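You operate a simulated robot arm through the tools that you are given. There is no shell and no other tool.

The job below is to be done with a simulated robot arm. You get a single attempt, and the scene is never put back.

TASK
Add green pellets to the steel tub and stir the blend even.
Fine: one full scoop first, then stir with the wooden paddle; put scoop and paddle back; shut the bin; leave the other bins shut. Set down upright: scoop, wooden paddle.

Only the result counts: the job must be done as asked and must still hold three seconds after the hand-in. Knocking over, shifting, dropping, spilling or breaking anything else fails it.

THE ROBOT
A 5-joint arm with a two-finger parallel gripper, fixed in place. Base frame: the origin is on the floor under the middle of its stand, x ahead of it, y to its left, z up; the work surface is at about z = 75. Lengths are in cm, angles in degrees, forces in N, time in s.
It reaches about 113.4 cm from its shoulder. Its first joint turns from -149.0 to 149.0 degrees. Payload 1.57 kg.
The TCP is the grasp point between the finger pads, 3 cm short of the fingertips. In the tool frame z runs along the fingers and y along their closing line. The gripper opens to 11 cm. The fingers are 2.4 cm wide and 1.2 cm thick; the gripper's body (4.8 by 11.2 cm) begins 7.8 cm behind the TCP.
Orientation is told as [roll, pitch, yaw] about the base's x, y, z axes, in that order, counted from this pose: with the fingers straight down and closing along the base's y, the tool's x points along the base's -x, its y along +y and its z along -z.

THE INTERFACE
- The arm moves only by the tool jog_arm. Its argument "moves" is text: rows parted by semicolons, each of 7 numbers parted by spaces: the turn, a rotation vector about the base's x, y, z in degrees, then the shift along the base's x, y, z in cm, then the finger opening in cm, from 0 to 11. In form: wx wy wz tx ty tz gripper; .... A call has 1 to 20 rows; each row shifts and turns the commanded pose from where the row before left it. A row lasts 0.2 s, in which the tool goes at most 5 cm and 8.6 degrees; a call with a longer step from one row to the next is refused whole, and so is a gripper value outside its range. Where a pose cannot be reached the arm comes as near as it can. A force on the tool above 40 N (or 10 N above the force at the start of the call, whichever is more), or a blocked arm, ends the call early, and 0.2 s more pass. Each finger travels about 7.2 cm/s and halts on what it meets, pressing with about 42 N; the grip force reading is that of the motor and also rises with nothing between the fingers. The clock runs only during rows and for 0.2 s after the last one: add rows that do not move to give the fingers time. It gives the time, the measured TCP pose, the force on the tool (base axes), the opening and the grip force at its end, in the units of the frame above (readings bear some noise), with the torque about the TCP (base axes, N m) and any sound that the robot's microphone picked up.
- Cameras (640 x 400 px; columns grow to the right, rows downward): "scene" is fixed at [4.97, -50.19, 148.43]; the picture's right is [-0.33, -0.94, 0.00], its down [-0.83, 0.29, -0.47] and it looks along [0.44, -0.15, -0.88] (base axes); focal length 234 px, centre (320, 200). "wrist" rides on the gripper at [7, 1.6, -14.1] in the tool frame; the picture's right is [-0.23, 0.97, 0.00], its down [-0.85, -0.20, -0.48] and it looks along [-0.47, -0.11, 0.88] (tool axes); focal length 222 px, centre (320, 200).
- capture(camera): a new picture of that camera. It takes no simulated time.
- lift_body(by): slides the trunk up (or, below 0, down) by that many cm; the arm rides with it, the base frame stays. It gives what a move gives, with no picture.
- pixel_to_xyz(camera, pixels): for up to 12 pixels [column, row] of the newest picture of that camera ("zoom" is the newest enlarged one), the place [x, y, z] in the base frame of the surface seen there, good to about 0.2 cm. It takes no simulated time.
- inspect(camera, box): a new picture of the part [left, top, right, bottom] of that camera's present view, enlarged. It takes no simulated time.
- close_job(): hands the job in; it is judged then, once.

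Unless the task says otherwise, let go and move clear before handing in.

The tools are called as name(argument=value, ...) on one line, values as JSON. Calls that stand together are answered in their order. jog_arm: Moves the arm, as the interface text tells. Its arguments: {"type":"object","properties":{"moves":{"type":"string"}},"required":["moves"]} The other tools are called the same way: lift_body (by) moves the trunk up or down; capture (camera) takes a picture; pixel_to_xyz (camera, pixels) gives the place of the surface under pixels of a picture; inspect (camera, box) takes an enlarged picture of a part of a camera's view; close_job () hands the job in.

At the start:

```text
t: 0.0
tool_pos: [32.51, -49.3, 120.17]
ee_rot: [0.0, 0.0, 0.0]
force: [0.6, 0.5, 0.1]
ft_torque: [0.03, 0.0, -0.05]
grip_width: 10.99
gripper_force: 0.1
trunk travel left (down, up): [-93.5, 3.5]
```

scene: 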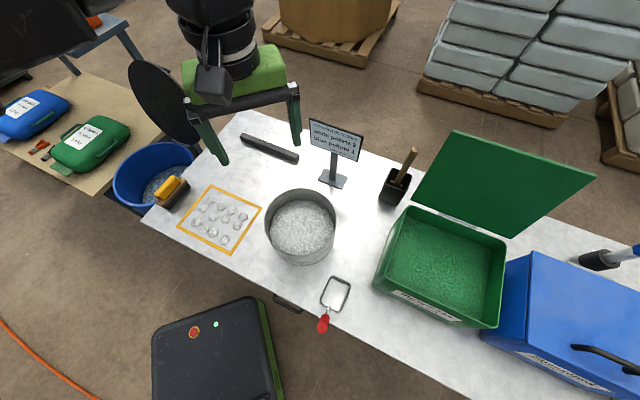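
wrist: 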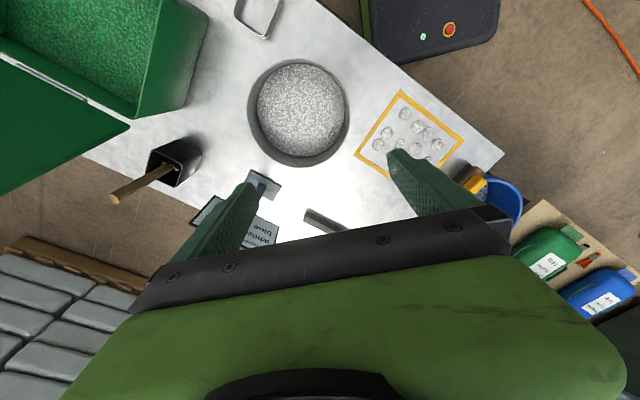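

The scene shows the steel tub at about (301,226), the open green bin at (440,260), a scoop with a red handle at (330,305), a paddle in a black holder at (400,180), and a sign at (335,140). I'll look closer at each before moving.

inspect(camera="scene", box=[360, 120, 640, 400])

inspect(camera="scene", box=[290, 260, 370, 350])

inspect(camera="scene", box=[290, 100, 430, 220])

inspect(camera="scene", box=[100, 120, 350, 280])

```text
1.43 times, centred on (500, 260) of scene
```

zoom: 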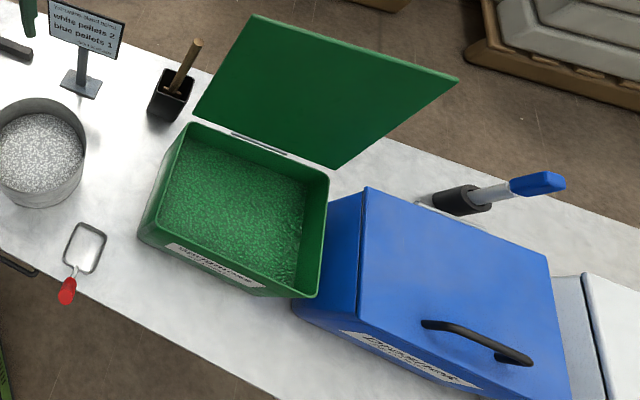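

```text
4.44 times, centred on (330, 305) of scene
```

zoom: 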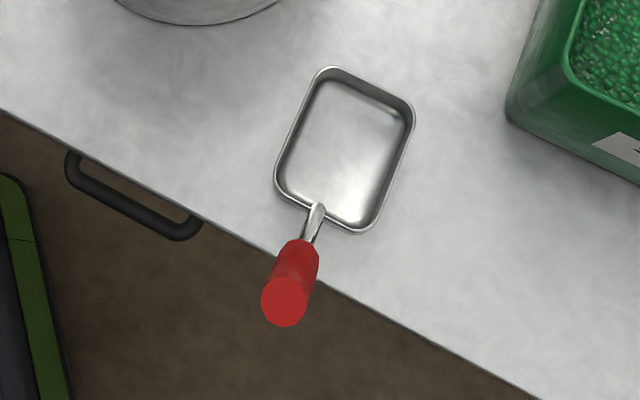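

```text
3.33 times, centred on (360, 160) of scene
```

zoom: 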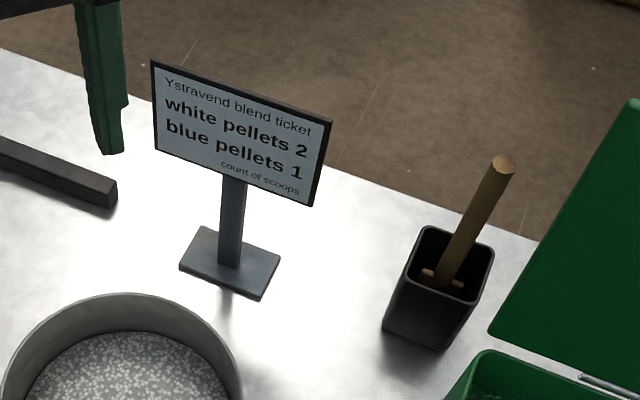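

```text
2.50 times, centred on (225, 200) of scene
```

zoom: 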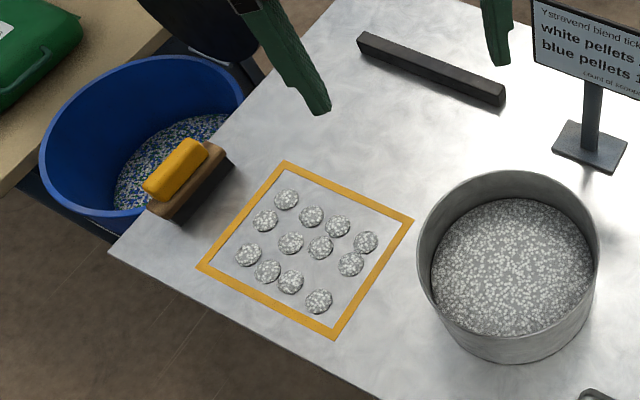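

The ticket (white 2, blue 1) isn't the task; the task asks for one scoop of green. I'll measure the geometry of the scoop, tub, bin, lid and paddle now.

capture(camera="scene")

inspect(camera="scene", box=[290, 260, 370, 350])

pixel_to_xyz(camera="zoom", pixels=[[284, 302], [265, 285], [318, 240], [303, 262], [312, 222], [318, 203], [330, 67], [412, 105], [277, 185], [362, 231], [340, 150], [250, 210]])

pixel_to_xyz(camera="scene", pixels=[[300, 226], [267, 226], [334, 226], [300, 190], [300, 262], [413, 150], [405, 168], [393, 200], [387, 172], [410, 177], [397, 185], [335, 182]])

pixel_to_xyz(camera="scene", pixels=[[408, 207], [506, 238], [374, 282], [499, 327], [440, 260], [400, 260], [480, 290], [452, 131], [592, 178], [512, 237], [413, 202], [450, 200]])

```text
taken
```

scene: 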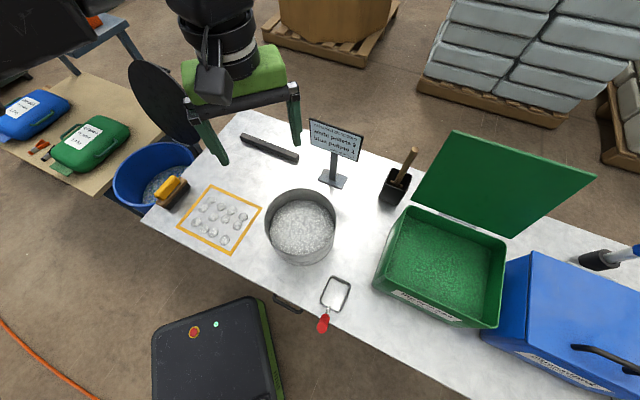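

```text
4.44 times, centred on (330, 305) of scene
```

zoom: 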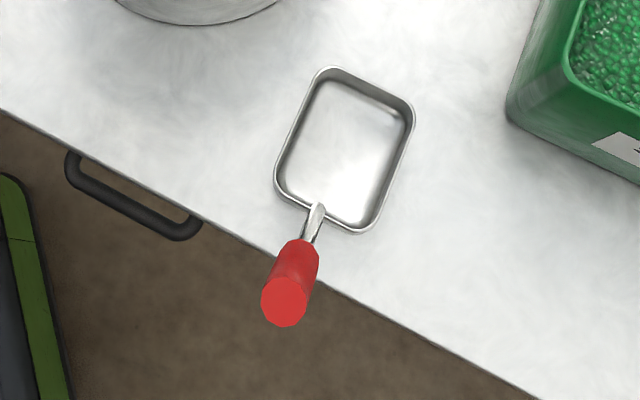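

```text
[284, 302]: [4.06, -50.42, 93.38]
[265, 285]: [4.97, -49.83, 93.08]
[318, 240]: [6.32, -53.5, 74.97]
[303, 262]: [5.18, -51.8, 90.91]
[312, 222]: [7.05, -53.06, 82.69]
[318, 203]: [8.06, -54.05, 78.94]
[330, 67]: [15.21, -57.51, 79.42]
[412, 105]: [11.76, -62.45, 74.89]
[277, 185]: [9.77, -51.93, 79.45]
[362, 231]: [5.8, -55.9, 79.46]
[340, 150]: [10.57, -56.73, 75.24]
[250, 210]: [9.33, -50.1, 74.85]
```

```text
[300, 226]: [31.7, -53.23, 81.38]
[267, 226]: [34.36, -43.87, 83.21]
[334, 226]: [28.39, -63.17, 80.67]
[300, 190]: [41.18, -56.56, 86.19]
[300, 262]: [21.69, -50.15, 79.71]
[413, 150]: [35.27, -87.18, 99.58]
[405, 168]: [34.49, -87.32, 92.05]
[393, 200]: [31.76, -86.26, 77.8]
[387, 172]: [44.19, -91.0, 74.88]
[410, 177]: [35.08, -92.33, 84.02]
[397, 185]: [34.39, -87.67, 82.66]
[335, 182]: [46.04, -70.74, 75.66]
```

```text
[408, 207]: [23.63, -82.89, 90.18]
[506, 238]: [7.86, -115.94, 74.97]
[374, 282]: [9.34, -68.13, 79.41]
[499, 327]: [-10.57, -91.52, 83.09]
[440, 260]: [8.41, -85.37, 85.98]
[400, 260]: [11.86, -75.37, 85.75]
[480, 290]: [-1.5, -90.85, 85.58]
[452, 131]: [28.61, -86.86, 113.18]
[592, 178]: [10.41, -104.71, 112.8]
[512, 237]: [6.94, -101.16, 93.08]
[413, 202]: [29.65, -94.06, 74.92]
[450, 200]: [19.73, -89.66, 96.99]
```

The scoop's pan rim is at z≈79.5, with the red handle leaning up to about (4.2,-50.4,93.4). The tub is centred near (31.7,-53.2) and the bin's pellets are at z≈86. Before touching anything I'll test the roll range in free space.

jog_arm(moves="0 0 -8.5 0 0 0 11;0 0 -8.5 0 0 0 11;0 0 -8.5 0 0 0 11;0 0 -8.5 0 0 0 11;0 0 -8.5 0 0 0 11;0 0 -8.5 0 0 0 11;0 0 -8.5 0 0 0 11;0 0 -8.5 0 0 0 11;0 0 -8.5 0 0 0 11;0 0 -8.5 0 0 0 11;0 0 -8.5 0 0 0 11;0 0 -8.5 0 0 0 11;0 0 -8.5 0 0 0 11;0 0 -8.5 0 0 0 11;0 0 -8.5 0 0 0 11;0 0 -8.5 0 0 0 11;0 0 -8.5 0 0 0 11;0 0 -8.5 0 0 0 11;0 0 -8.5 0 0 0 11;0 0 -8.5 0 0 0 11")

```text
t: 4.2
tool_pos: [32.39, -49.21, 120.18]
ee_rot: [-0.1, 0.0, -170.2]
force: [-0.1, 0.4, -0.8]
ft_torque: [-0.01, -0.03, -0.04]
grip_width: 11.0
gripper_force: 0.1
trunk travel left (down, up): [-93.5, 3.5]
```

Yaw -170 was reached cleanly. I'll continue rotating to about -222, which is the grip yaw I'd like for the scoop.

jog_arm(moves="0 0 -8.5 0 0 0 11;0 0 -8.5 0 0 0 11;0 0 -8.5 0 0 0 11;0 0 -8.5 0 0 0 11;0 0 -8.5 0 0 0 11;0 0 -8.5 0 0 0 11")

capture(camera="wrist")

```text
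t: 5.6
tool_pos: [32.41, -49.2, 120.17]
ee_rot: [0.0, 0.0, 138.8]
force: [0.7, 1.2, -0.4]
ft_torque: [0.01, 0.01, 0.02]
grip_width: 11.01
gripper_force: 0.1
trunk travel left (down, up): [-93.5, 3.5]
```

```text
taken
```

wrist: 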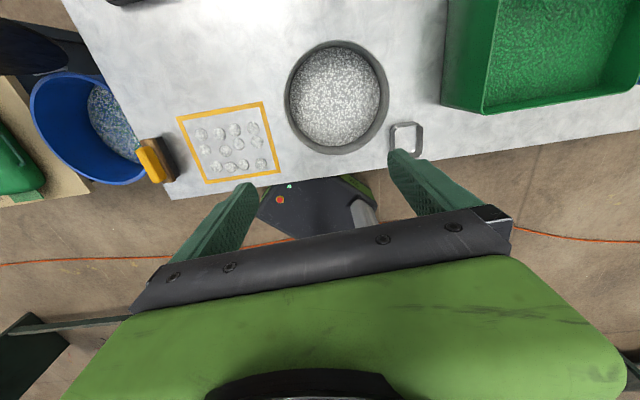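

The roll range is ample. Next I'll test in free space the outward tilt needed for pouring over the tub (no tools in hand), staying at a safe height.

jog_arm(moves="-7.1 -4.675 0 -0.6 0.92 -0.5 11;-7.1 -4.675 0 -0.6 0.92 -0.5 11;-7.1 -4.675 0 -0.6 0.92 -0.5 11;-7.1 -4.675 0 -0.6 0.92 -0.5 11;-7.1 -4.675 0 -0.6 0.92 -0.5 11;0 0 0 0 0 0 11")

capture(camera="scene")

```text
t: 7.0
tool_pos: [37.55, -60.28, 126.41]
ee_rot: [13.9, 40.6, 144.1]
force: [0.4, 0.4, 0.5]
ft_torque: [0.02, 0.0, 0.0]
grip_width: 11.01
gripper_force: 0.2
out of reach, approached as far as the arm can: row 1, 2, 3, 4, 5
trunk travel left (down, up): [-93.5, 3.5]
```

```text
taken
```

scene: 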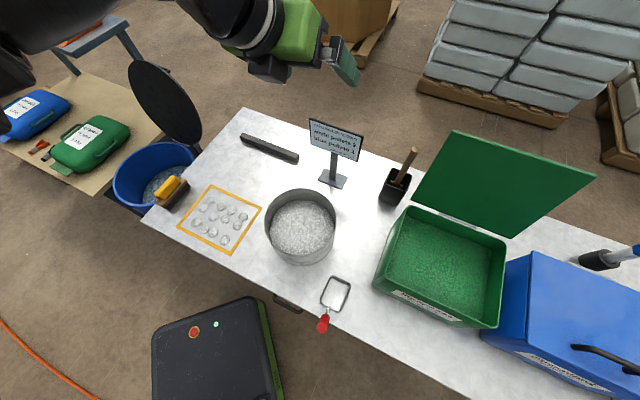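

The tilt was reached, but the position was pushed outward to r≈71, so the arm can't fold that close with the shoulder this high. I'll undo the tilt and then work with the trunk lowered, raising the TCP before each drop.

jog_arm(moves="7.1 4.675 0 0 0 1 11;7.1 4.675 0 0 0 1 11;7.1 4.675 0 0 0 1 11;7.1 4.675 0 0 0 1 11;7.1 4.675 0 0 0 1 11;0 0 0 0 0 4 11;0 0 0 0 0 4 11;0 0 0 0 0 4 11;0 0 0 0 0 0 11")

```text
t: 9.0
tool_pos: [37.65, -60.21, 120.24]
ee_rot: [0.2, 0.1, 139.0]
force: [0.3, -0.1, 0.3]
ft_torque: [0.0, 0.01, 0.01]
grip_width: 11.0
gripper_force: 0.0
out of reach, approached as far as the arm can: row 1, 2, 3, 4, 5, 6, 7, 8
trunk travel left (down, up): [-93.5, 3.5]
```

With the tool vertical at r≈71, z stuck at 120, which looks like a limit on upward travel here. I'll run small probe moves to learn the workspace.

jog_arm(moves="0 0 0 0 0 -3 11;0 0 0 0 0 0 11")

jog_arm(moves="0 0 0 2 -3 0 11;0 0 0 2 -3 0 11;0 0 0 0 0 0 11")

jog_arm(moves="0 0 0 0 0 3 11;0 0 0 0 0 3 11;0 0 0 0 0 3 11;0 0 0 0 0 0 11")

```text
t: 9.6
tool_pos: [37.59, -60.26, 120.31]
ee_rot: [0.0, 0.0, 139.1]
force: [-0.4, 0.0, -0.4]
ft_torque: [0.0, -0.01, -0.02]
grip_width: 10.99
gripper_force: 0.1
out of reach, approached as far as the arm can: row 1
trunk travel left (down, up): [-93.5, 3.5]
```

```text
t: 10.4
tool_pos: [41.68, -66.06, 120.15]
ee_rot: [0.0, 0.1, 139.0]
force: [1.2, -0.5, -0.1]
ft_torque: [0.02, 0.02, 0.01]
grip_width: 11.01
gripper_force: 0.0
trunk travel left (down, up): [-93.5, 3.5]
```

```text
t: 11.4
tool_pos: [41.67, -66.17, 120.22]
ee_rot: [-0.1, 0.0, 139.0]
force: [0.4, -0.1, 0.2]
ft_torque: [-0.04, 0.02, -0.02]
grip_width: 11.01
gripper_force: 0.0
out of reach, approached as far as the arm can: row 1, 2, 3
trunk travel left (down, up): [-93.5, 3.5]
```

Moving down alone was also refused while sideways moves work, and tilting changed z. So it's a SCARA-like arm: height comes from the trunk, with wrist-to-TCP about 23.6 cm. I'll test the inward reach by going above the scoop handle at this height.

jog_arm(moves="0 0 0 -3.7 1.57 0 11;0 0 0 -3.7 1.57 0 11;0 0 0 -3.7 1.57 0 11;0 0 0 -3.7 1.57 0 11;0 0 0 -3.7 1.57 0 11;0 0 0 -3.7 1.57 0 11;0 0 0 -3.7 1.57 0 11;0 0 0 -3.7 1.57 0 11;0 0 0 -3.7 1.57 0 11;0 0 0 -3.7 1.57 0 11;0 0 0 0 0 0 11")

capture(camera="wrist")

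capture(camera="scene")

```text
t: 13.8
tool_pos: [4.88, -52.27, 120.18]
ee_rot: [-0.1, -0.1, 139.0]
force: [0.8, -1.0, -0.5]
ft_torque: [0.04, 0.02, 0.02]
grip_width: 10.99
gripper_force: 0.2
out of reach, approached as far as the arm can: row 9, 10
trunk travel left (down, up): [-93.5, 3.5]
```

```text
taken
```

wrist: 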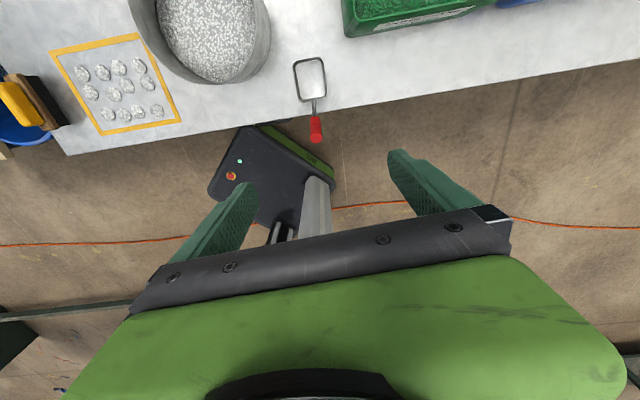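

```text
taken
```

scene: 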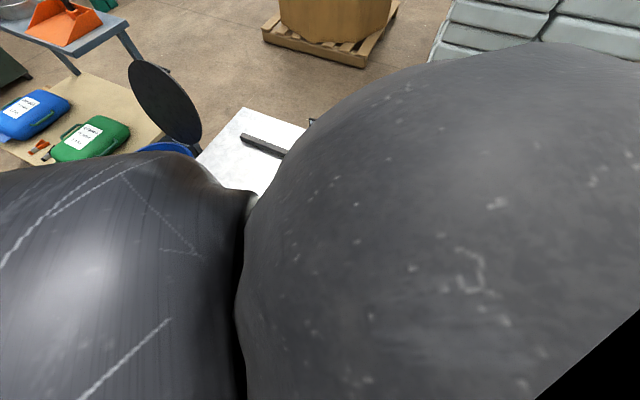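

The TCP got to (4.9,-52.3), so the minimum radius is about 52.5, right at the handle. The wrist view now shows the scoop at about (312,100), so I'll measure it from here.

inspect(camera="wrist", box=[270, 40, 360, 150])

inspect(camera="wrist", box=[180, 120, 360, 260])

```text
3.64 times, centred on (315, 95) of wrist
```

zoom: 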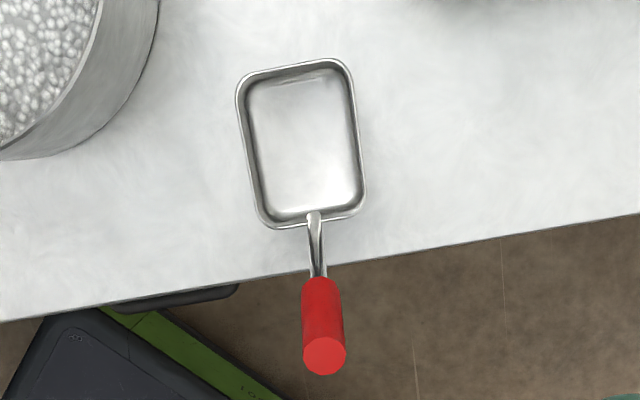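

```text
2.86 times, centred on (270, 190) of wrist
```

zoom: 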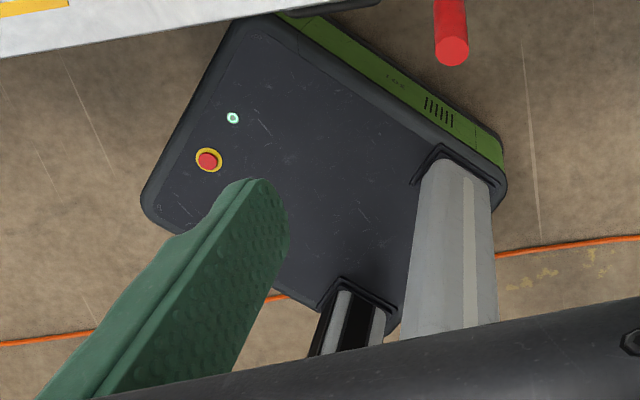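

The zoom shows the pan clearly, with the handle running from (322,280) to (325,357). I'll re-zoom there and take 3D points.

inspect(camera="wrist", box=[270, 40, 360, 150])

pixel_to_xyz(camera="zoom", pixels=[[325, 357], [306, 357], [345, 357], [322, 290], [304, 290], [340, 290], [320, 320], [317, 262], [314, 235], [314, 216], [322, 338], [325, 374]])

pixel_to_xyz(camera="zoom", pixels=[[239, 90], [248, 76], [340, 62], [352, 78], [364, 190], [355, 213], [278, 226], [258, 205], [244, 150], [357, 135], [305, 140], [300, 66]])

```text
3.64 times, centred on (315, 95) of wrist
```

zoom: 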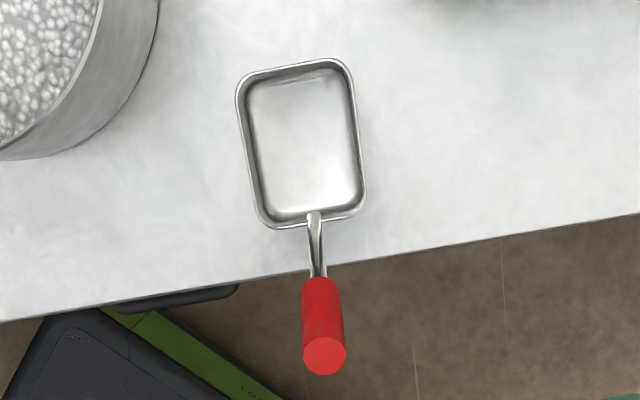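

```text
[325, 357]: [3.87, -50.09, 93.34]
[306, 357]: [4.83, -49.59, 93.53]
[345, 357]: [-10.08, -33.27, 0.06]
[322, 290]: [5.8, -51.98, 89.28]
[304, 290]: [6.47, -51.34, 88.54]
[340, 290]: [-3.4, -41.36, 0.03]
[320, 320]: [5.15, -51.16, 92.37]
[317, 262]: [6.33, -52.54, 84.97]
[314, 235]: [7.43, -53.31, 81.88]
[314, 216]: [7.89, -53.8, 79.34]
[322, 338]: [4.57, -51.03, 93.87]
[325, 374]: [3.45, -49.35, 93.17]
```

```text
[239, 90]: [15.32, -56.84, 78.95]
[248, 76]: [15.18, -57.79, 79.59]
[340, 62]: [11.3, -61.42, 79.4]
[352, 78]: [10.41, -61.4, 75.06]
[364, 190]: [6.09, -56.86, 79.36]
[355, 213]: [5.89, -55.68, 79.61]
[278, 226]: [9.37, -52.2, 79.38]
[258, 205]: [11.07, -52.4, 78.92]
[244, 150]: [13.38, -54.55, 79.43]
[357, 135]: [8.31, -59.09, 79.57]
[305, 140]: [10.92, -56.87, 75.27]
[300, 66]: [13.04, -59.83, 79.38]
```

The handle axis runs from (6.3,-52.5,85) to (3.95,-50.1,93.4), leaning 22°, and the pan's forward heading is about -46°. Before grasping I'll check that the wrist can tilt toward +x, since pouring over the tub needs a tangential tilt.

jog_arm(moves="0 0 0 0 -1 0 11;0 -8.5 0 3.49 -0.2 0.26 11;0 -8.5 0 3.41 0 0.77 11;0 -8.5 0 3.26 0 1.27 11;0 -8.5 0 3.04 0 1.73 11;0 -8.5 0 2.74 0 2.17 11;0 0 0 0 0 0 11")

```text
t: 15.4
tool_pos: [20.91, -53.68, 126.6]
ee_rot: [-31.0, 30.6, 130.2]
force: [0.6, -0.1, 0.6]
ft_torque: [0.01, 0.01, 0.01]
grip_width: 11.02
gripper_force: 0.1
trunk travel left (down, up): [-93.5, 3.5]
```

The model holds: no rows were flagged at 42.5° tilt. I'll continue to about 93° to confirm the wrist range.

jog_arm(moves="0 -8.5 0 2.40 0 2.55 11;0 -8.5 0 1.99 0 2.87 11;0 -8.5 0 1.55 0 3.14 11;0 -8.5 0 1.07 0 3.33 11;0 -8.5 0 0.56 0 3.45 11;0 -8.5 0 0.05 0 3.5 11;0 0 0 0 0 0 11")

capture(camera="scene")

```text
t: 17.0
tool_pos: [28.42, -53.68, 145.35]
ee_rot: [-95.4, 48.9, 86.0]
force: [0.8, -0.1, 0.0]
ft_torque: [0.0, 0.02, 0.04]
grip_width: 11.01
gripper_force: 0.0
trunk travel left (down, up): [-93.5, 3.5]
```

```text
taken
```

scene: 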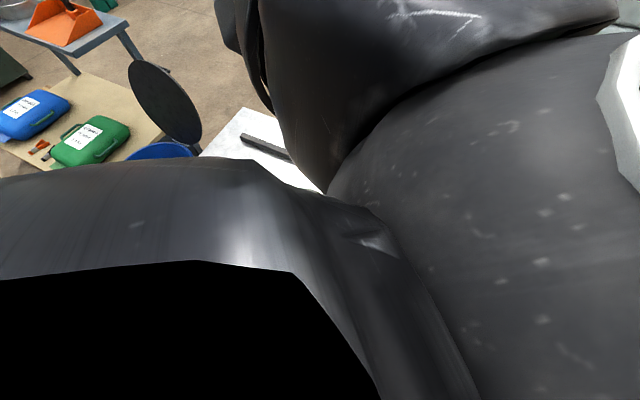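

Tilt to 93° at heading 0 works. Wrist-to-TCP is about 23.6 cm, the shoulder is near (5.7,0), and z comes only from the trunk. I'll now undo the tilt and align the yaw to 134° over the scoop handle.

jog_arm(moves="0 8.5 0 -0.05 0 -3.5 8;0 8.5 0 -0.56 0 -3.45 8;0 8.5 0 -1.07 0 -3.33 8;0 8.5 0 -1.55 0 -3.14 8;0 8.5 0 -1.99 0 -2.87 8;0 8.5 0 -2.40 0 -2.55 8;0 8.5 0 -2.74 0 -2.17 7;0 8.5 0 -3.04 0 -1.73 6;0 8.5 0 -3.26 0 -1.27 6;0 8.5 0 -3.41 0 -0.77 6;0 8.5 0 -3.49 0 -0.26 6;0 0 -5 0 0 0 6;0 0 0 0 0 0 6")

```text
t: 19.8
tool_pos: [4.77, -53.71, 120.23]
ee_rot: [0.0, 0.0, 133.9]
force: [-0.2, -0.4, 0.9]
ft_torque: [0.01, 0.01, 0.01]
grip_width: 5.98
gripper_force: 0.0
trunk travel left (down, up): [-93.5, 3.5]
```

I'm back to vertical at yaw 133.9. I'll lower the trunk part way and look again.

lift_body(by=-15)

jog_arm(moves="1.7 0 0 0.6 1.4 0 5;0 0 0 0.1 0.7 0 5;0 0 0 0 0 0 5")

capture(camera="scene")

capture(camera="wrist")

```text
t: 21.6
tool_pos: [4.93, -53.75, 105.18]
ee_rot: [0.0, 0.0, 133.9]
force: [0.2, -0.1, -0.2]
ft_torque: [0.01, 0.03, -0.01]
grip_width: 6.0
gripper_force: 0.1
trunk travel left (down, up): [-78.5, 18.5]
```

```text
t: 22.4
tool_pos: [5.65, -51.68, 105.23]
ee_rot: [-1.2, -1.4, 134.0]
force: [-0.3, 0.2, 0.0]
ft_torque: [-0.04, 0.01, -0.02]
grip_width: 5.02
gripper_force: 0.0
trunk travel left (down, up): [-78.5, 18.5]
```

```text
taken
```

scene: 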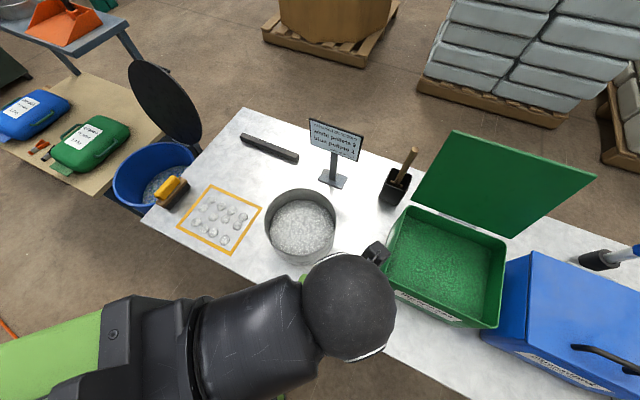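

```text
taken
```

wrist: 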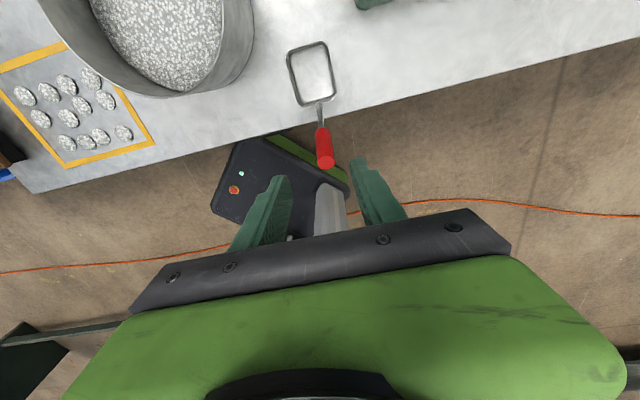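

The scene is clear now and the wrist view shows the handle at (324,150) between the fingers. I'll re-measure the handle from closer up.

inspect(camera="wrist", box=[260, 30, 380, 200])

pixel_to_xyz(camera="wrist", pixels=[[325, 162], [318, 162], [332, 162], [322, 150], [322, 140], [322, 131], [318, 140], [327, 140], [321, 120], [320, 108]])

```text
2.35 times, centred on (320, 115) of wrist
```

zoom: 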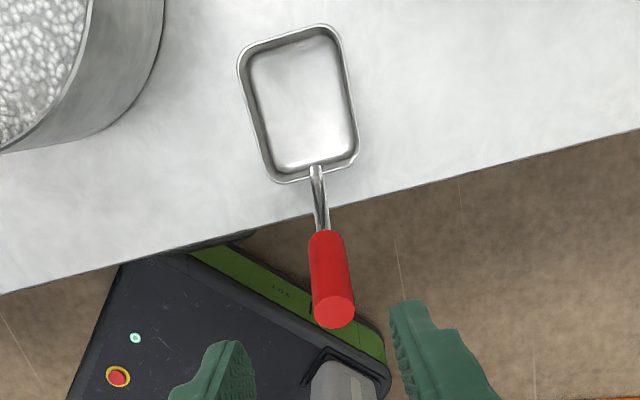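

```text
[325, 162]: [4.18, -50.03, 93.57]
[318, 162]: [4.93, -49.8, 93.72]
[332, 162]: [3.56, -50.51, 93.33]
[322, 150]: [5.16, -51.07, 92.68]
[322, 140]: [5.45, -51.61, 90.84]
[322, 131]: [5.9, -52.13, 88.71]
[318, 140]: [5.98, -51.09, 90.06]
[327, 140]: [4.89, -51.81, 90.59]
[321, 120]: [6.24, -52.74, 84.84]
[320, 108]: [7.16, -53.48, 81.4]
```

The handle axis is confirmed at about (5.5,-51.7) at z≈87.3, which matches the TCP xy. I'll lower the trunk in two steps.

lift_body(by=-10)

inspect(camera="wrist", box=[220, 30, 420, 230])

```text
t: 23.7
tool_pos: [5.58, -51.61, 95.25]
ee_rot: [-1.3, -1.3, 134.0]
force: [0.0, 0.0, 0.4]
ft_torque: [0.01, -0.02, 0.03]
grip_width: 5.02
gripper_force: 0.1
trunk travel left (down, up): [-68.5, 28.5]
```

```text
2.00 times, centred on (320, 130) of wrist
```

zoom: 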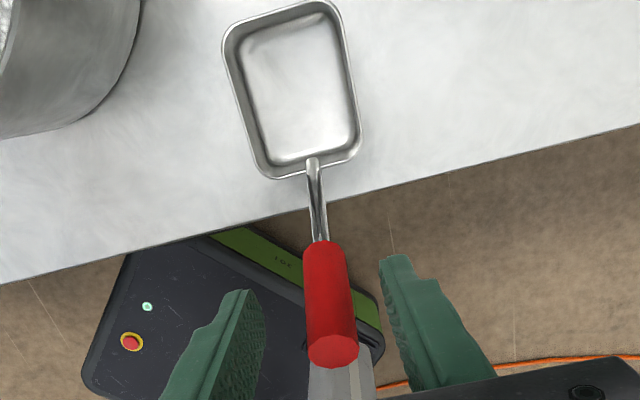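

The handle sits between the two fingers in the zoom. I'll lower the last 7.9 cm.

lift_body(by=-7.9)

inspect(camera="wrist", box=[200, 60, 440, 260])

capture(camera="scene")

```text
t: 24.8
tool_pos: [5.58, -51.55, 87.26]
ee_rot: [-1.3, -1.3, 134.0]
force: [0.6, -0.3, 0.1]
ft_torque: [0.0, 0.03, -0.01]
grip_width: 4.98
gripper_force: 0.1
trunk travel left (down, up): [-60.6, 36.4]
```

```text
2.00 times, centred on (320, 160) of wrist
```

zoom: 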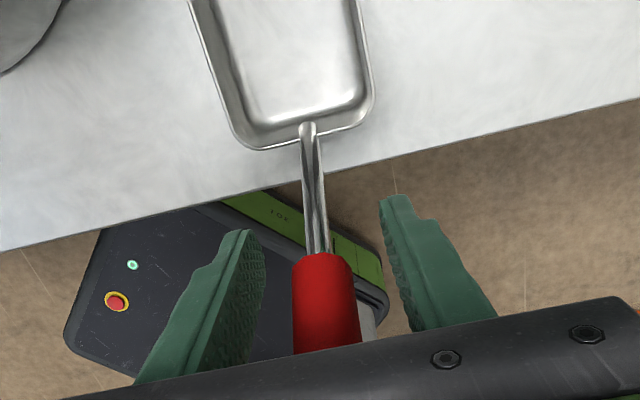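

```text
taken
```

scene: 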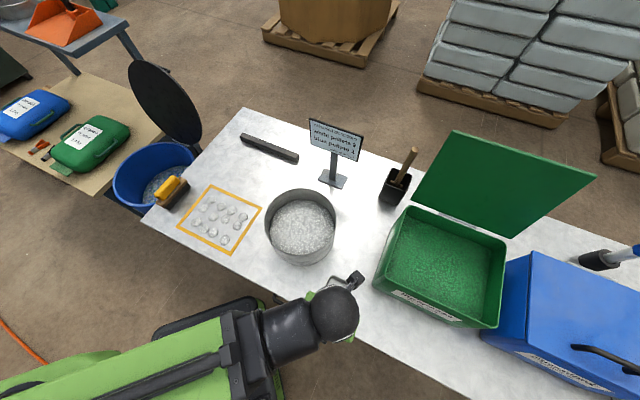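

The handle is centred between the fingers. I'll raise 1 cm so the pads sit on the red grip, then close.

lift_body(by=1.0)

jog_arm(moves="0 0 0 0 0 0 3;0 0 0 0 0 0 2.4;0 0 0 0 0 0 0;0 0 0 0 0 0 0;0 0 0 0 0 0 0")

inspect(camera="wrist", box=[200, 60, 440, 260])

```text
t: 25.4
tool_pos: [5.6, -51.61, 88.27]
ee_rot: [-1.3, -1.3, 134.0]
force: [0.1, 0.2, 0.7]
ft_torque: [-0.05, -0.02, -0.01]
grip_width: 5.01
gripper_force: 0.0
trunk travel left (down, up): [-61.6, 35.4]
```

```text
t: 26.6
tool_pos: [5.66, -51.55, 88.24]
ee_rot: [-1.3, -1.2, 134.0]
force: [-1.0, -0.9, 2.6]
ft_torque: [-0.26, 0.26, -0.07]
grip_width: 2.14
gripper_force: 34.9
trunk travel left (down, up): [-61.6, 35.4]
```

```text
2.00 times, centred on (320, 160) of wrist
```

zoom: 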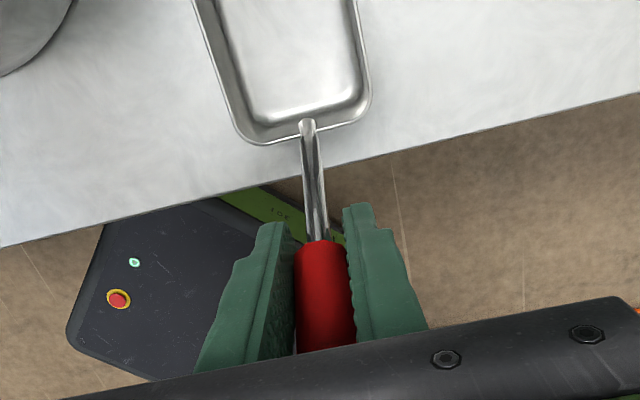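

The handle is gripped at width 2.14. I'll lift 3 cm and check that the scoop follows without slipping.

lift_body(by=3)

inspect(camera="wrist", box=[200, 60, 440, 260])

pixel_to_xyz(camera="zoom", pixels=[[270, 145], [340, 125], [308, 126], [370, 85], [205, 60], [300, 50], [362, 30]])

```text
t: 27.4
tool_pos: [5.65, -51.71, 91.29]
ee_rot: [-1.2, -1.3, 134.0]
force: [0.3, 0.6, -1.1]
ft_torque: [0.06, 0.07, 0.0]
grip_width: 2.13
gripper_force: 34.6
trunk travel left (down, up): [-64.6, 32.4]
```

```text
2.00 times, centred on (320, 160) of wrist
```

zoom: 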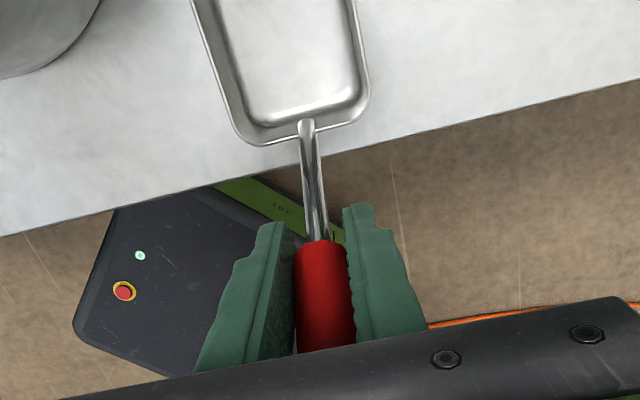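

```text
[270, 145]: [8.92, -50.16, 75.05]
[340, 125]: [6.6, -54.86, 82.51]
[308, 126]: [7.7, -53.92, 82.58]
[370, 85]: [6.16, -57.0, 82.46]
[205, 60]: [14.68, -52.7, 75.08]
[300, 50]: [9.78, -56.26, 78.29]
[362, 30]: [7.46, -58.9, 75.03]
```

The scoop is held level (rim 82.5, floor 78.3). I'll lift it clear and measure the bin precisely.

lift_body(by=17)

inspect(camera="scene", box=[355, 120, 605, 340])

```text
t: 29.3
tool_pos: [5.67, -51.62, 108.22]
ee_rot: [-1.3, -1.3, 134.0]
force: [0.1, -0.9, -1.1]
ft_torque: [0.09, 0.05, 0.02]
grip_width: 2.13
gripper_force: 34.6
trunk travel left (down, up): [-81.6, 15.4]
```

```text
1.82 times, centred on (480, 230) of scene
```

zoom: 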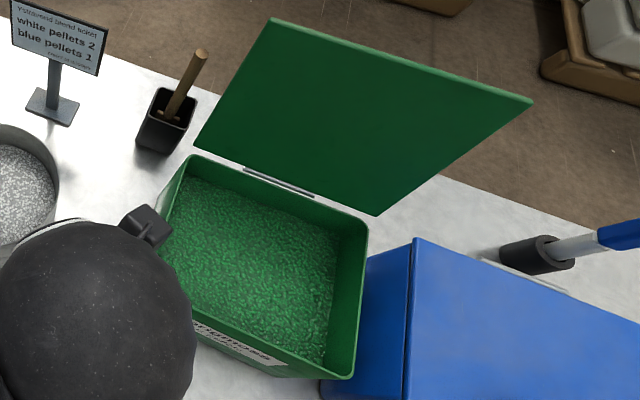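

pixel_to_xyz(camera="zoom", pixels=[[192, 157], [366, 221], [350, 376], [190, 165], [280, 190], [358, 300], [195, 148], [376, 214], [270, 20], [532, 101], [290, 270], [270, 350]])

pixel_to_xyz(camera="zoom", pixels=[[200, 200], [330, 250], [310, 340], [220, 300], [260, 240], [340, 370], [300, 372], [250, 345], [170, 205], [180, 180], [240, 170], [320, 195]])

```text
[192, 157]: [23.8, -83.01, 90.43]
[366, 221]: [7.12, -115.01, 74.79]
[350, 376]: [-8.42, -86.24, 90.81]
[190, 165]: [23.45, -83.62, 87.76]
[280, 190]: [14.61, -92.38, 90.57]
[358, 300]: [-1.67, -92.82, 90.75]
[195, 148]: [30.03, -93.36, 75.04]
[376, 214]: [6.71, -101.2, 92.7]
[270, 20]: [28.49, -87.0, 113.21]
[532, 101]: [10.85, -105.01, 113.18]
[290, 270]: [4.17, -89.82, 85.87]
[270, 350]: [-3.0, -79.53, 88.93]
```

```text
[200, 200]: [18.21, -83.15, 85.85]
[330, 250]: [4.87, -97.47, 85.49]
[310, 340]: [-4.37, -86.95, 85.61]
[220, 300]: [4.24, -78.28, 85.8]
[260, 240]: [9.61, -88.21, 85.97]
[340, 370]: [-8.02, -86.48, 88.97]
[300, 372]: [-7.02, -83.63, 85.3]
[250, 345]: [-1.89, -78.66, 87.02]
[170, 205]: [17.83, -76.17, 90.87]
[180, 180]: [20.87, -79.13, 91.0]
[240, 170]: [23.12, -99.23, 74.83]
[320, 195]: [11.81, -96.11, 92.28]
```

The bin rim is at z≈90.8 with corners near (23.8,-83), (6.4,-100.7), (-8.4,-86.2) and (9,-68.5), and pellets at 85.8. I'll bring the empty scoop above the bin while unwinding the yaw to 0, so the pan front faces -x.

jog_arm(moves="-1.7 0 0 0 -1.5 0 0;0 0 8.4 0.2 -1.2 0 0;0 0 8.4 0.2 -1.2 0 0;0 0 8.4 0.2 -1.2 0 0;0 0 8.4 0.2 -1.2 0 0;0 0 8.4 0.2 -1.2 0 0;0 0 8.4 0.2 -1.2 0 0;0 0 8.4 0.2 -1.2 0 0;0 0 8.4 0.2 -1.2 0 0;0 0 8.4 0.2 -1.2 0 0;0 0 8.4 0.2 -1.2 0 0;0 0 8.4 0.2 -1.2 0 0;0 0 8.4 0.2 -1.2 0 0;0 0 8.4 0.2 -1.2 0 0;0 0 0 0 0 0 0")

capture(camera="scene")

```text
t: 32.5
tool_pos: [8.17, -68.63, 108.26]
ee_rot: [-0.1, -0.1, -116.7]
force: [-0.7, -0.7, -1.9]
ft_torque: [-0.06, 0.0, -0.01]
grip_width: 2.11
gripper_force: 34.4
trunk travel left (down, up): [-81.6, 15.4]
```

```text
taken
```

scene: 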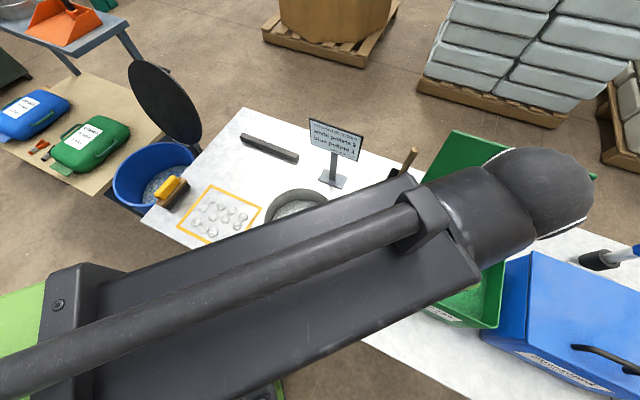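

The forearm telescopes radially and everything is clear. I'll continue to yaw 0 at TCP (11.7,-84.6).

jog_arm(moves="0 0 8.34 0.25 -1.14 0 0;0 0 8.34 0.25 -1.14 0 0;0 0 8.34 0.25 -1.14 0 0;0 0 8.34 0.25 -1.14 0 0;0 0 8.34 0.25 -1.14 0 0;0 0 8.34 0.25 -1.14 0 0;0 0 8.34 0.25 -1.14 0 0;0 0 8.34 0.25 -1.14 0 0;0 0 8.34 0.25 -1.14 0 0;0 0 8.34 0.25 -1.14 0 0;0 0 8.34 0.25 -1.14 0 0;0 0 8.34 0.25 -1.14 0 0;0 0 8.34 0.25 -1.14 0 0;0 0 8.34 0.25 -1.14 0 0;0 0 0 0 0 0 0")

capture(camera="scene")

capture(camera="wrist")

```text
t: 35.7
tool_pos: [11.64, -84.92, 108.3]
ee_rot: [0.0, -0.1, 0.0]
force: [0.3, 0.3, -1.6]
ft_torque: [-0.02, -0.06, 0.01]
grip_width: 2.12
gripper_force: 34.8
trunk travel left (down, up): [-81.6, 15.4]
```

```text
taken
```

scene: 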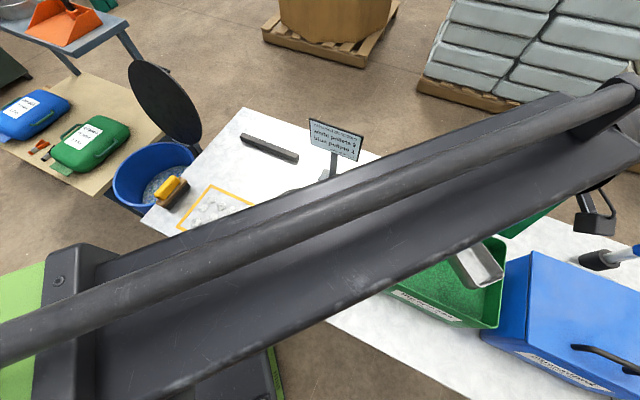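

```text
taken
```

wrist: 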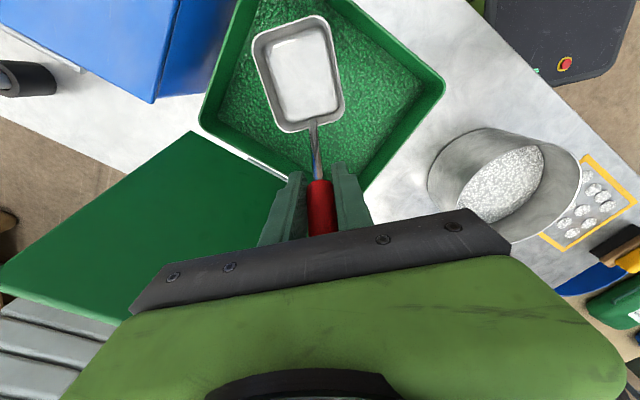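

The scoop is above the bin with its front toward -x. I'll verify the pan pose in the hand.

inspect(camera="wrist", box=[220, 0, 380, 200])

pixel_to_xyz(camera="wrist", pixels=[[254, 42], [262, 32], [315, 17], [324, 24], [342, 105], [334, 122], [282, 130], [275, 118], [300, 70], [288, 23], [312, 126], [318, 205]])

```text
2.00 times, centred on (300, 100) of wrist
```

zoom: 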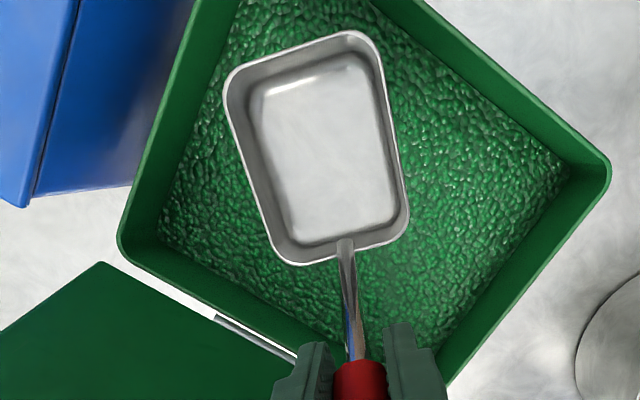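

```text
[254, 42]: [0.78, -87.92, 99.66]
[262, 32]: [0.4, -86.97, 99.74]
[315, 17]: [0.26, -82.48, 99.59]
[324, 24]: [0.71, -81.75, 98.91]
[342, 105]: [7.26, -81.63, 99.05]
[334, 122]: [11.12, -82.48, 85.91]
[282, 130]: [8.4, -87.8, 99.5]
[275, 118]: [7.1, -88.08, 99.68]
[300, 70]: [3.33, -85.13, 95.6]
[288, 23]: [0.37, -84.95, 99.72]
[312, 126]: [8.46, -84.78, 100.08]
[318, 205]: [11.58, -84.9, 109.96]
```

The pan is level: rim 99.6, floor 95.6, x from 0.2 to 8.5. Its front rim is 11.4 cm forward of the tool axis. I'll tilt 40° nose-down above the bin, with the wrist moving to -x.

jog_arm(moves="0 -8 0 0 0.1 0.23 0;0 -8 0 0 0.1 0.684 0;0 -8 0 0 0.1 1.126 0;0 -8 0 0 0 1.546 0;0 -8 0 0 0 1.936 0;0 0 0 0 0 0 0")

capture(camera="scene")

capture(camera="wrist")

```text
t: 37.1
tool_pos: [11.82, -84.28, 113.83]
ee_rot: [-0.1, -40.1, -0.1]
force: [1.0, -0.4, -1.0]
ft_torque: [0.01, 0.04, 0.0]
grip_width: 2.13
gripper_force: 34.6
trunk travel left (down, up): [-81.6, 15.4]
```

```text
taken
```

scene: 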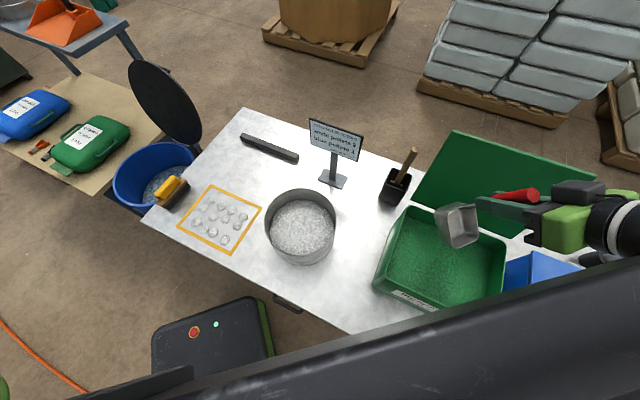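

```text
taken
```

wrist: 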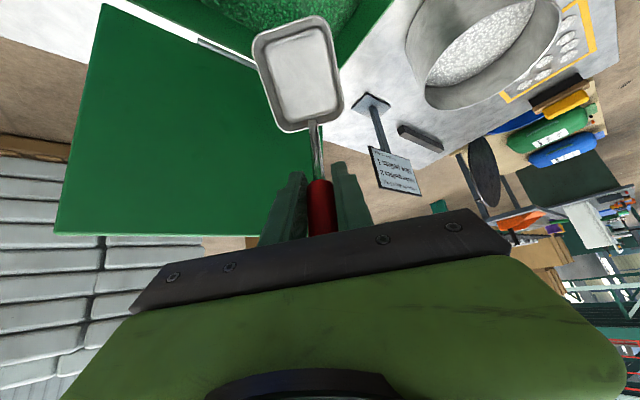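

The pan is tilted 40° nose-down over the bin, around (460,225). I'll lower it to just above the pellet surface and check.

lift_body(by=-9)

inspect(camera="scene", box=[340, 120, 640, 360])

```text
t: 38.3
tool_pos: [11.87, -84.26, 104.83]
ee_rot: [-0.1, -40.0, -0.2]
force: [-0.4, -0.1, -1.3]
ft_torque: [0.01, 0.05, -0.03]
grip_width: 2.15
gripper_force: 34.4
trunk travel left (down, up): [-72.6, 24.4]
```

```text
1.67 times, centred on (490, 240) of scene
```

zoom: 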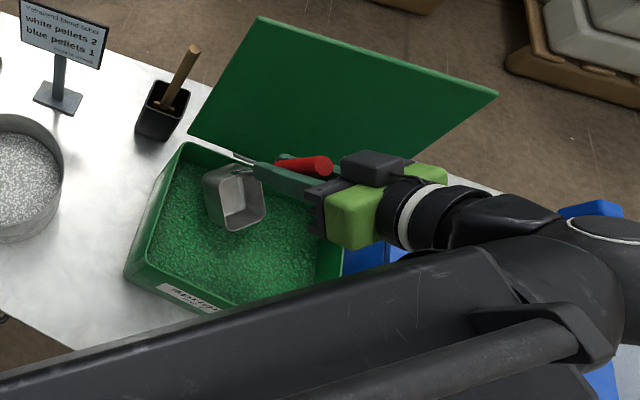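

The pan's back corner would come close to the hinge wall, so I'll shift 1.7 cm toward -x and then lower into the pellets gradually.

jog_arm(moves="0 0 0 -0.9 -0.15 0 0;0 0 0 -0.9 -0.15 0 0;0 0 0 0 0 0 0")

lift_body(by=-4)

inspect(camera="scene", box=[360, 160, 560, 340])

```text
t: 39.1
tool_pos: [9.98, -84.65, 104.88]
ee_rot: [0.0, -40.1, -0.1]
force: [1.0, -0.1, -0.9]
ft_torque: [-0.03, 0.01, 0.03]
grip_width: 2.15
gripper_force: 34.5
trunk travel left (down, up): [-72.6, 24.4]
```

```text
t: 40.0
tool_pos: [9.94, -84.59, 100.82]
ee_rot: [-0.1, -40.1, -0.1]
force: [-0.5, 0.0, -1.9]
ft_torque: [0.01, 0.02, 0.03]
grip_width: 2.11
gripper_force: 34.3
trunk travel left (down, up): [-68.6, 28.4]
```

```text
2.22 times, centred on (460, 250) of scene
```

zoom: 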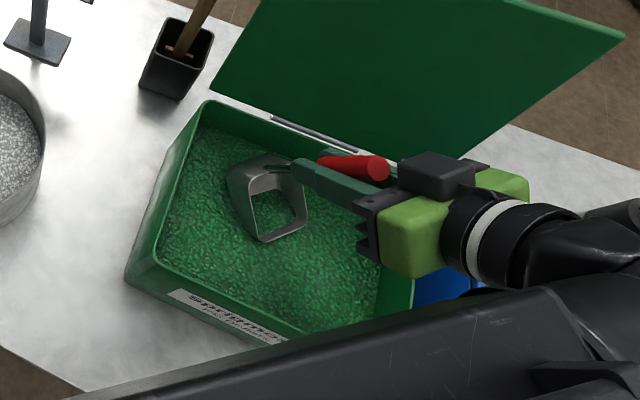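

The front lip has entered the pellets smoothly with low force. I'll lower another 3.4 cm.

lift_body(by=-3.4)

inspect(camera="scene", box=[360, 160, 560, 340])

```text
t: 40.8
tool_pos: [9.89, -84.64, 97.53]
ee_rot: [0.1, -40.1, -0.1]
force: [0.4, 0.5, -2.6]
ft_torque: [0.02, 0.02, 0.02]
grip_width: 2.15
gripper_force: 34.1
trunk travel left (down, up): [-65.2, 31.8]
```

```text
2.22 times, centred on (460, 250) of scene
```

zoom: 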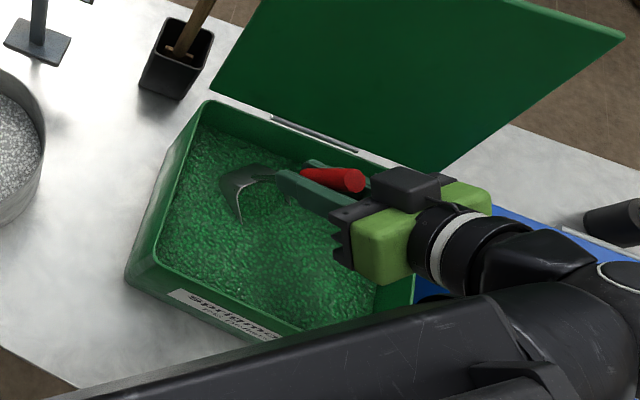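

Force is low (-2.6 N vertical) and the pan is buried. I'll level it while sweeping, following the wrist arc.

jog_arm(moves="0 4 0 0.1 0 -1.015 0;0 4 0 0.1 0 -0.92 0;0 4 0 0.1 0 -0.824 0;0 4 0 0.1 0 -0.722 0;0 4 0 0.1 0 -0.618 0;0 4 0 0.1 0 -0.51 0;0 4 0 0.1 0 -0.396 0;0 4 0 0.1 0 -0.288 0;0 4 0 0.1 0 -0.172 0;0 4 0 0.1 0 -0.057 0;0 0 0 0 0 0 0")

capture(camera="wrist")

```text
t: 43.1
tool_pos: [10.93, -84.56, 91.83]
ee_rot: [0.0, 0.0, -0.1]
force: [-0.5, 0.0, -2.1]
ft_torque: [-0.01, -0.1, 0.02]
grip_width: 2.12
gripper_force: 34.6
trunk travel left (down, up): [-65.2, 31.8]
```

```text
taken
```

wrist: 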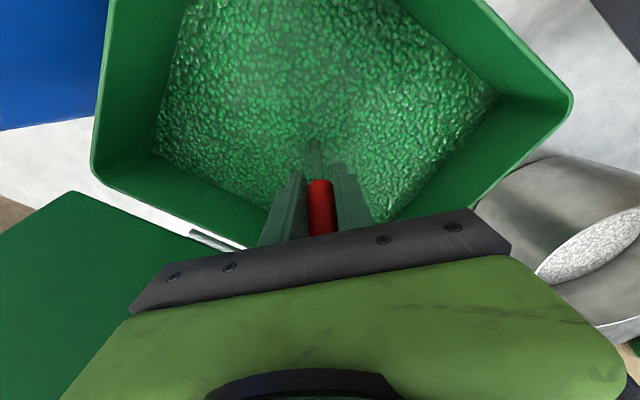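

The pan is fully submerged and level. I'll raise it out of the pellets by the trunk.

lift_body(by=5)

capture(camera="wrist")

```text
t: 44.1
tool_pos: [10.96, -84.61, 96.87]
ee_rot: [-0.1, -0.1, -0.1]
force: [-0.3, -0.1, -3.5]
ft_torque: [0.0, -0.15, 0.01]
grip_width: 2.16
gripper_force: 34.9
trunk travel left (down, up): [-70.2, 26.8]
```

```text
taken
```

wrist: 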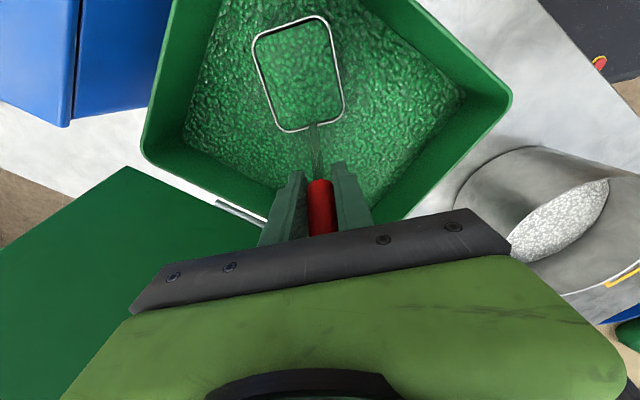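

The pan shows full of green in the wrist view (300,75), with about -3.5 N on the tool. I'll lift further and check the fill level against the rim.

lift_body(by=7)

inspect(camera="wrist", box=[220, 0, 380, 160])

pixel_to_xyz(camera="wrist", pixels=[[300, 75], [275, 50], [320, 40], [290, 110], [325, 100], [285, 25], [258, 60], [342, 105], [300, 40], [312, 115], [270, 80], [330, 60]])

```text
t: 45.1
tool_pos: [10.99, -84.65, 103.87]
ee_rot: [0.0, -0.1, -0.2]
force: [0.3, 0.5, -3.0]
ft_torque: [-0.02, -0.16, 0.03]
grip_width: 2.12
gripper_force: 34.3
trunk travel left (down, up): [-77.2, 19.8]
```

```text
2.50 times, centred on (300, 80) of wrist
```

zoom: 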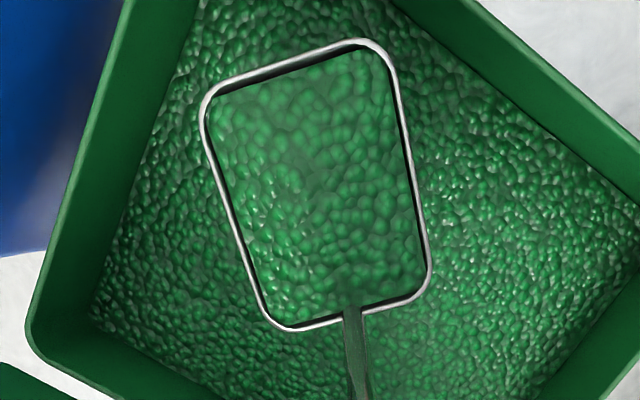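

```text
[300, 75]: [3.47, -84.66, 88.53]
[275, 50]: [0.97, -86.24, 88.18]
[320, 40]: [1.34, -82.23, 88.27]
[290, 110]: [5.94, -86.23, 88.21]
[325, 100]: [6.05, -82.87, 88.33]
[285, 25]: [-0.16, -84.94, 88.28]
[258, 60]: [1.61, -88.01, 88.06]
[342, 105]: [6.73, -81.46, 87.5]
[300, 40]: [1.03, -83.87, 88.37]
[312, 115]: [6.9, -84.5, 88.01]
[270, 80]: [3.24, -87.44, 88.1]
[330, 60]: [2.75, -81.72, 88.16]
```

The fill is level with the rim (88.2–88.5 against a rim of 88.1 in that picture), so the scoop is full. I'll raise 6 cm and re-measure the tub and sign before carrying.

lift_body(by=6)

capture(camera="scene")

capture(camera="wrist")

```text
t: 46.1
tool_pos: [11.02, -84.72, 109.84]
ee_rot: [-0.1, 0.0, -0.1]
force: [0.0, 0.3, -2.3]
ft_torque: [0.03, -0.17, -0.01]
grip_width: 2.15
gripper_force: 34.3
trunk travel left (down, up): [-83.2, 13.8]
```

```text
taken
```

scene: 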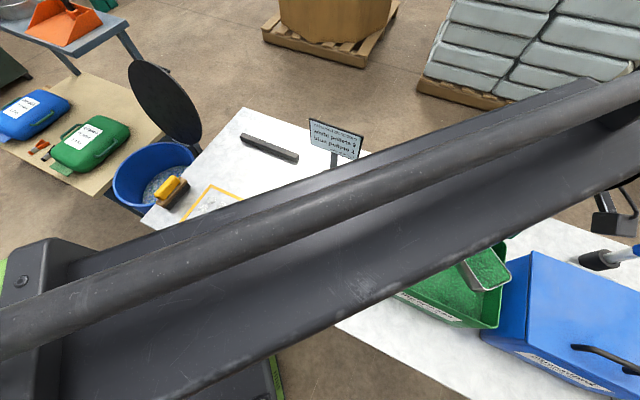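

```text
taken
```

wrist: 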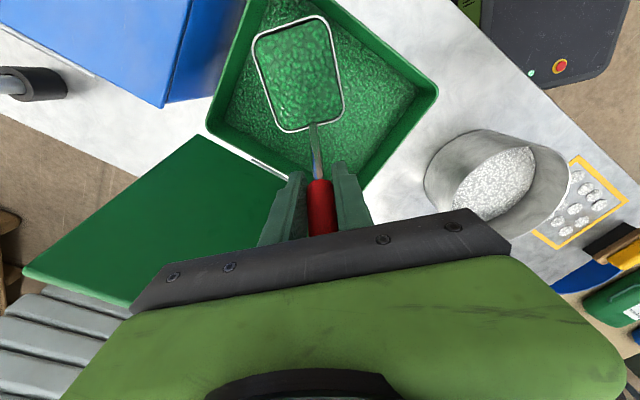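

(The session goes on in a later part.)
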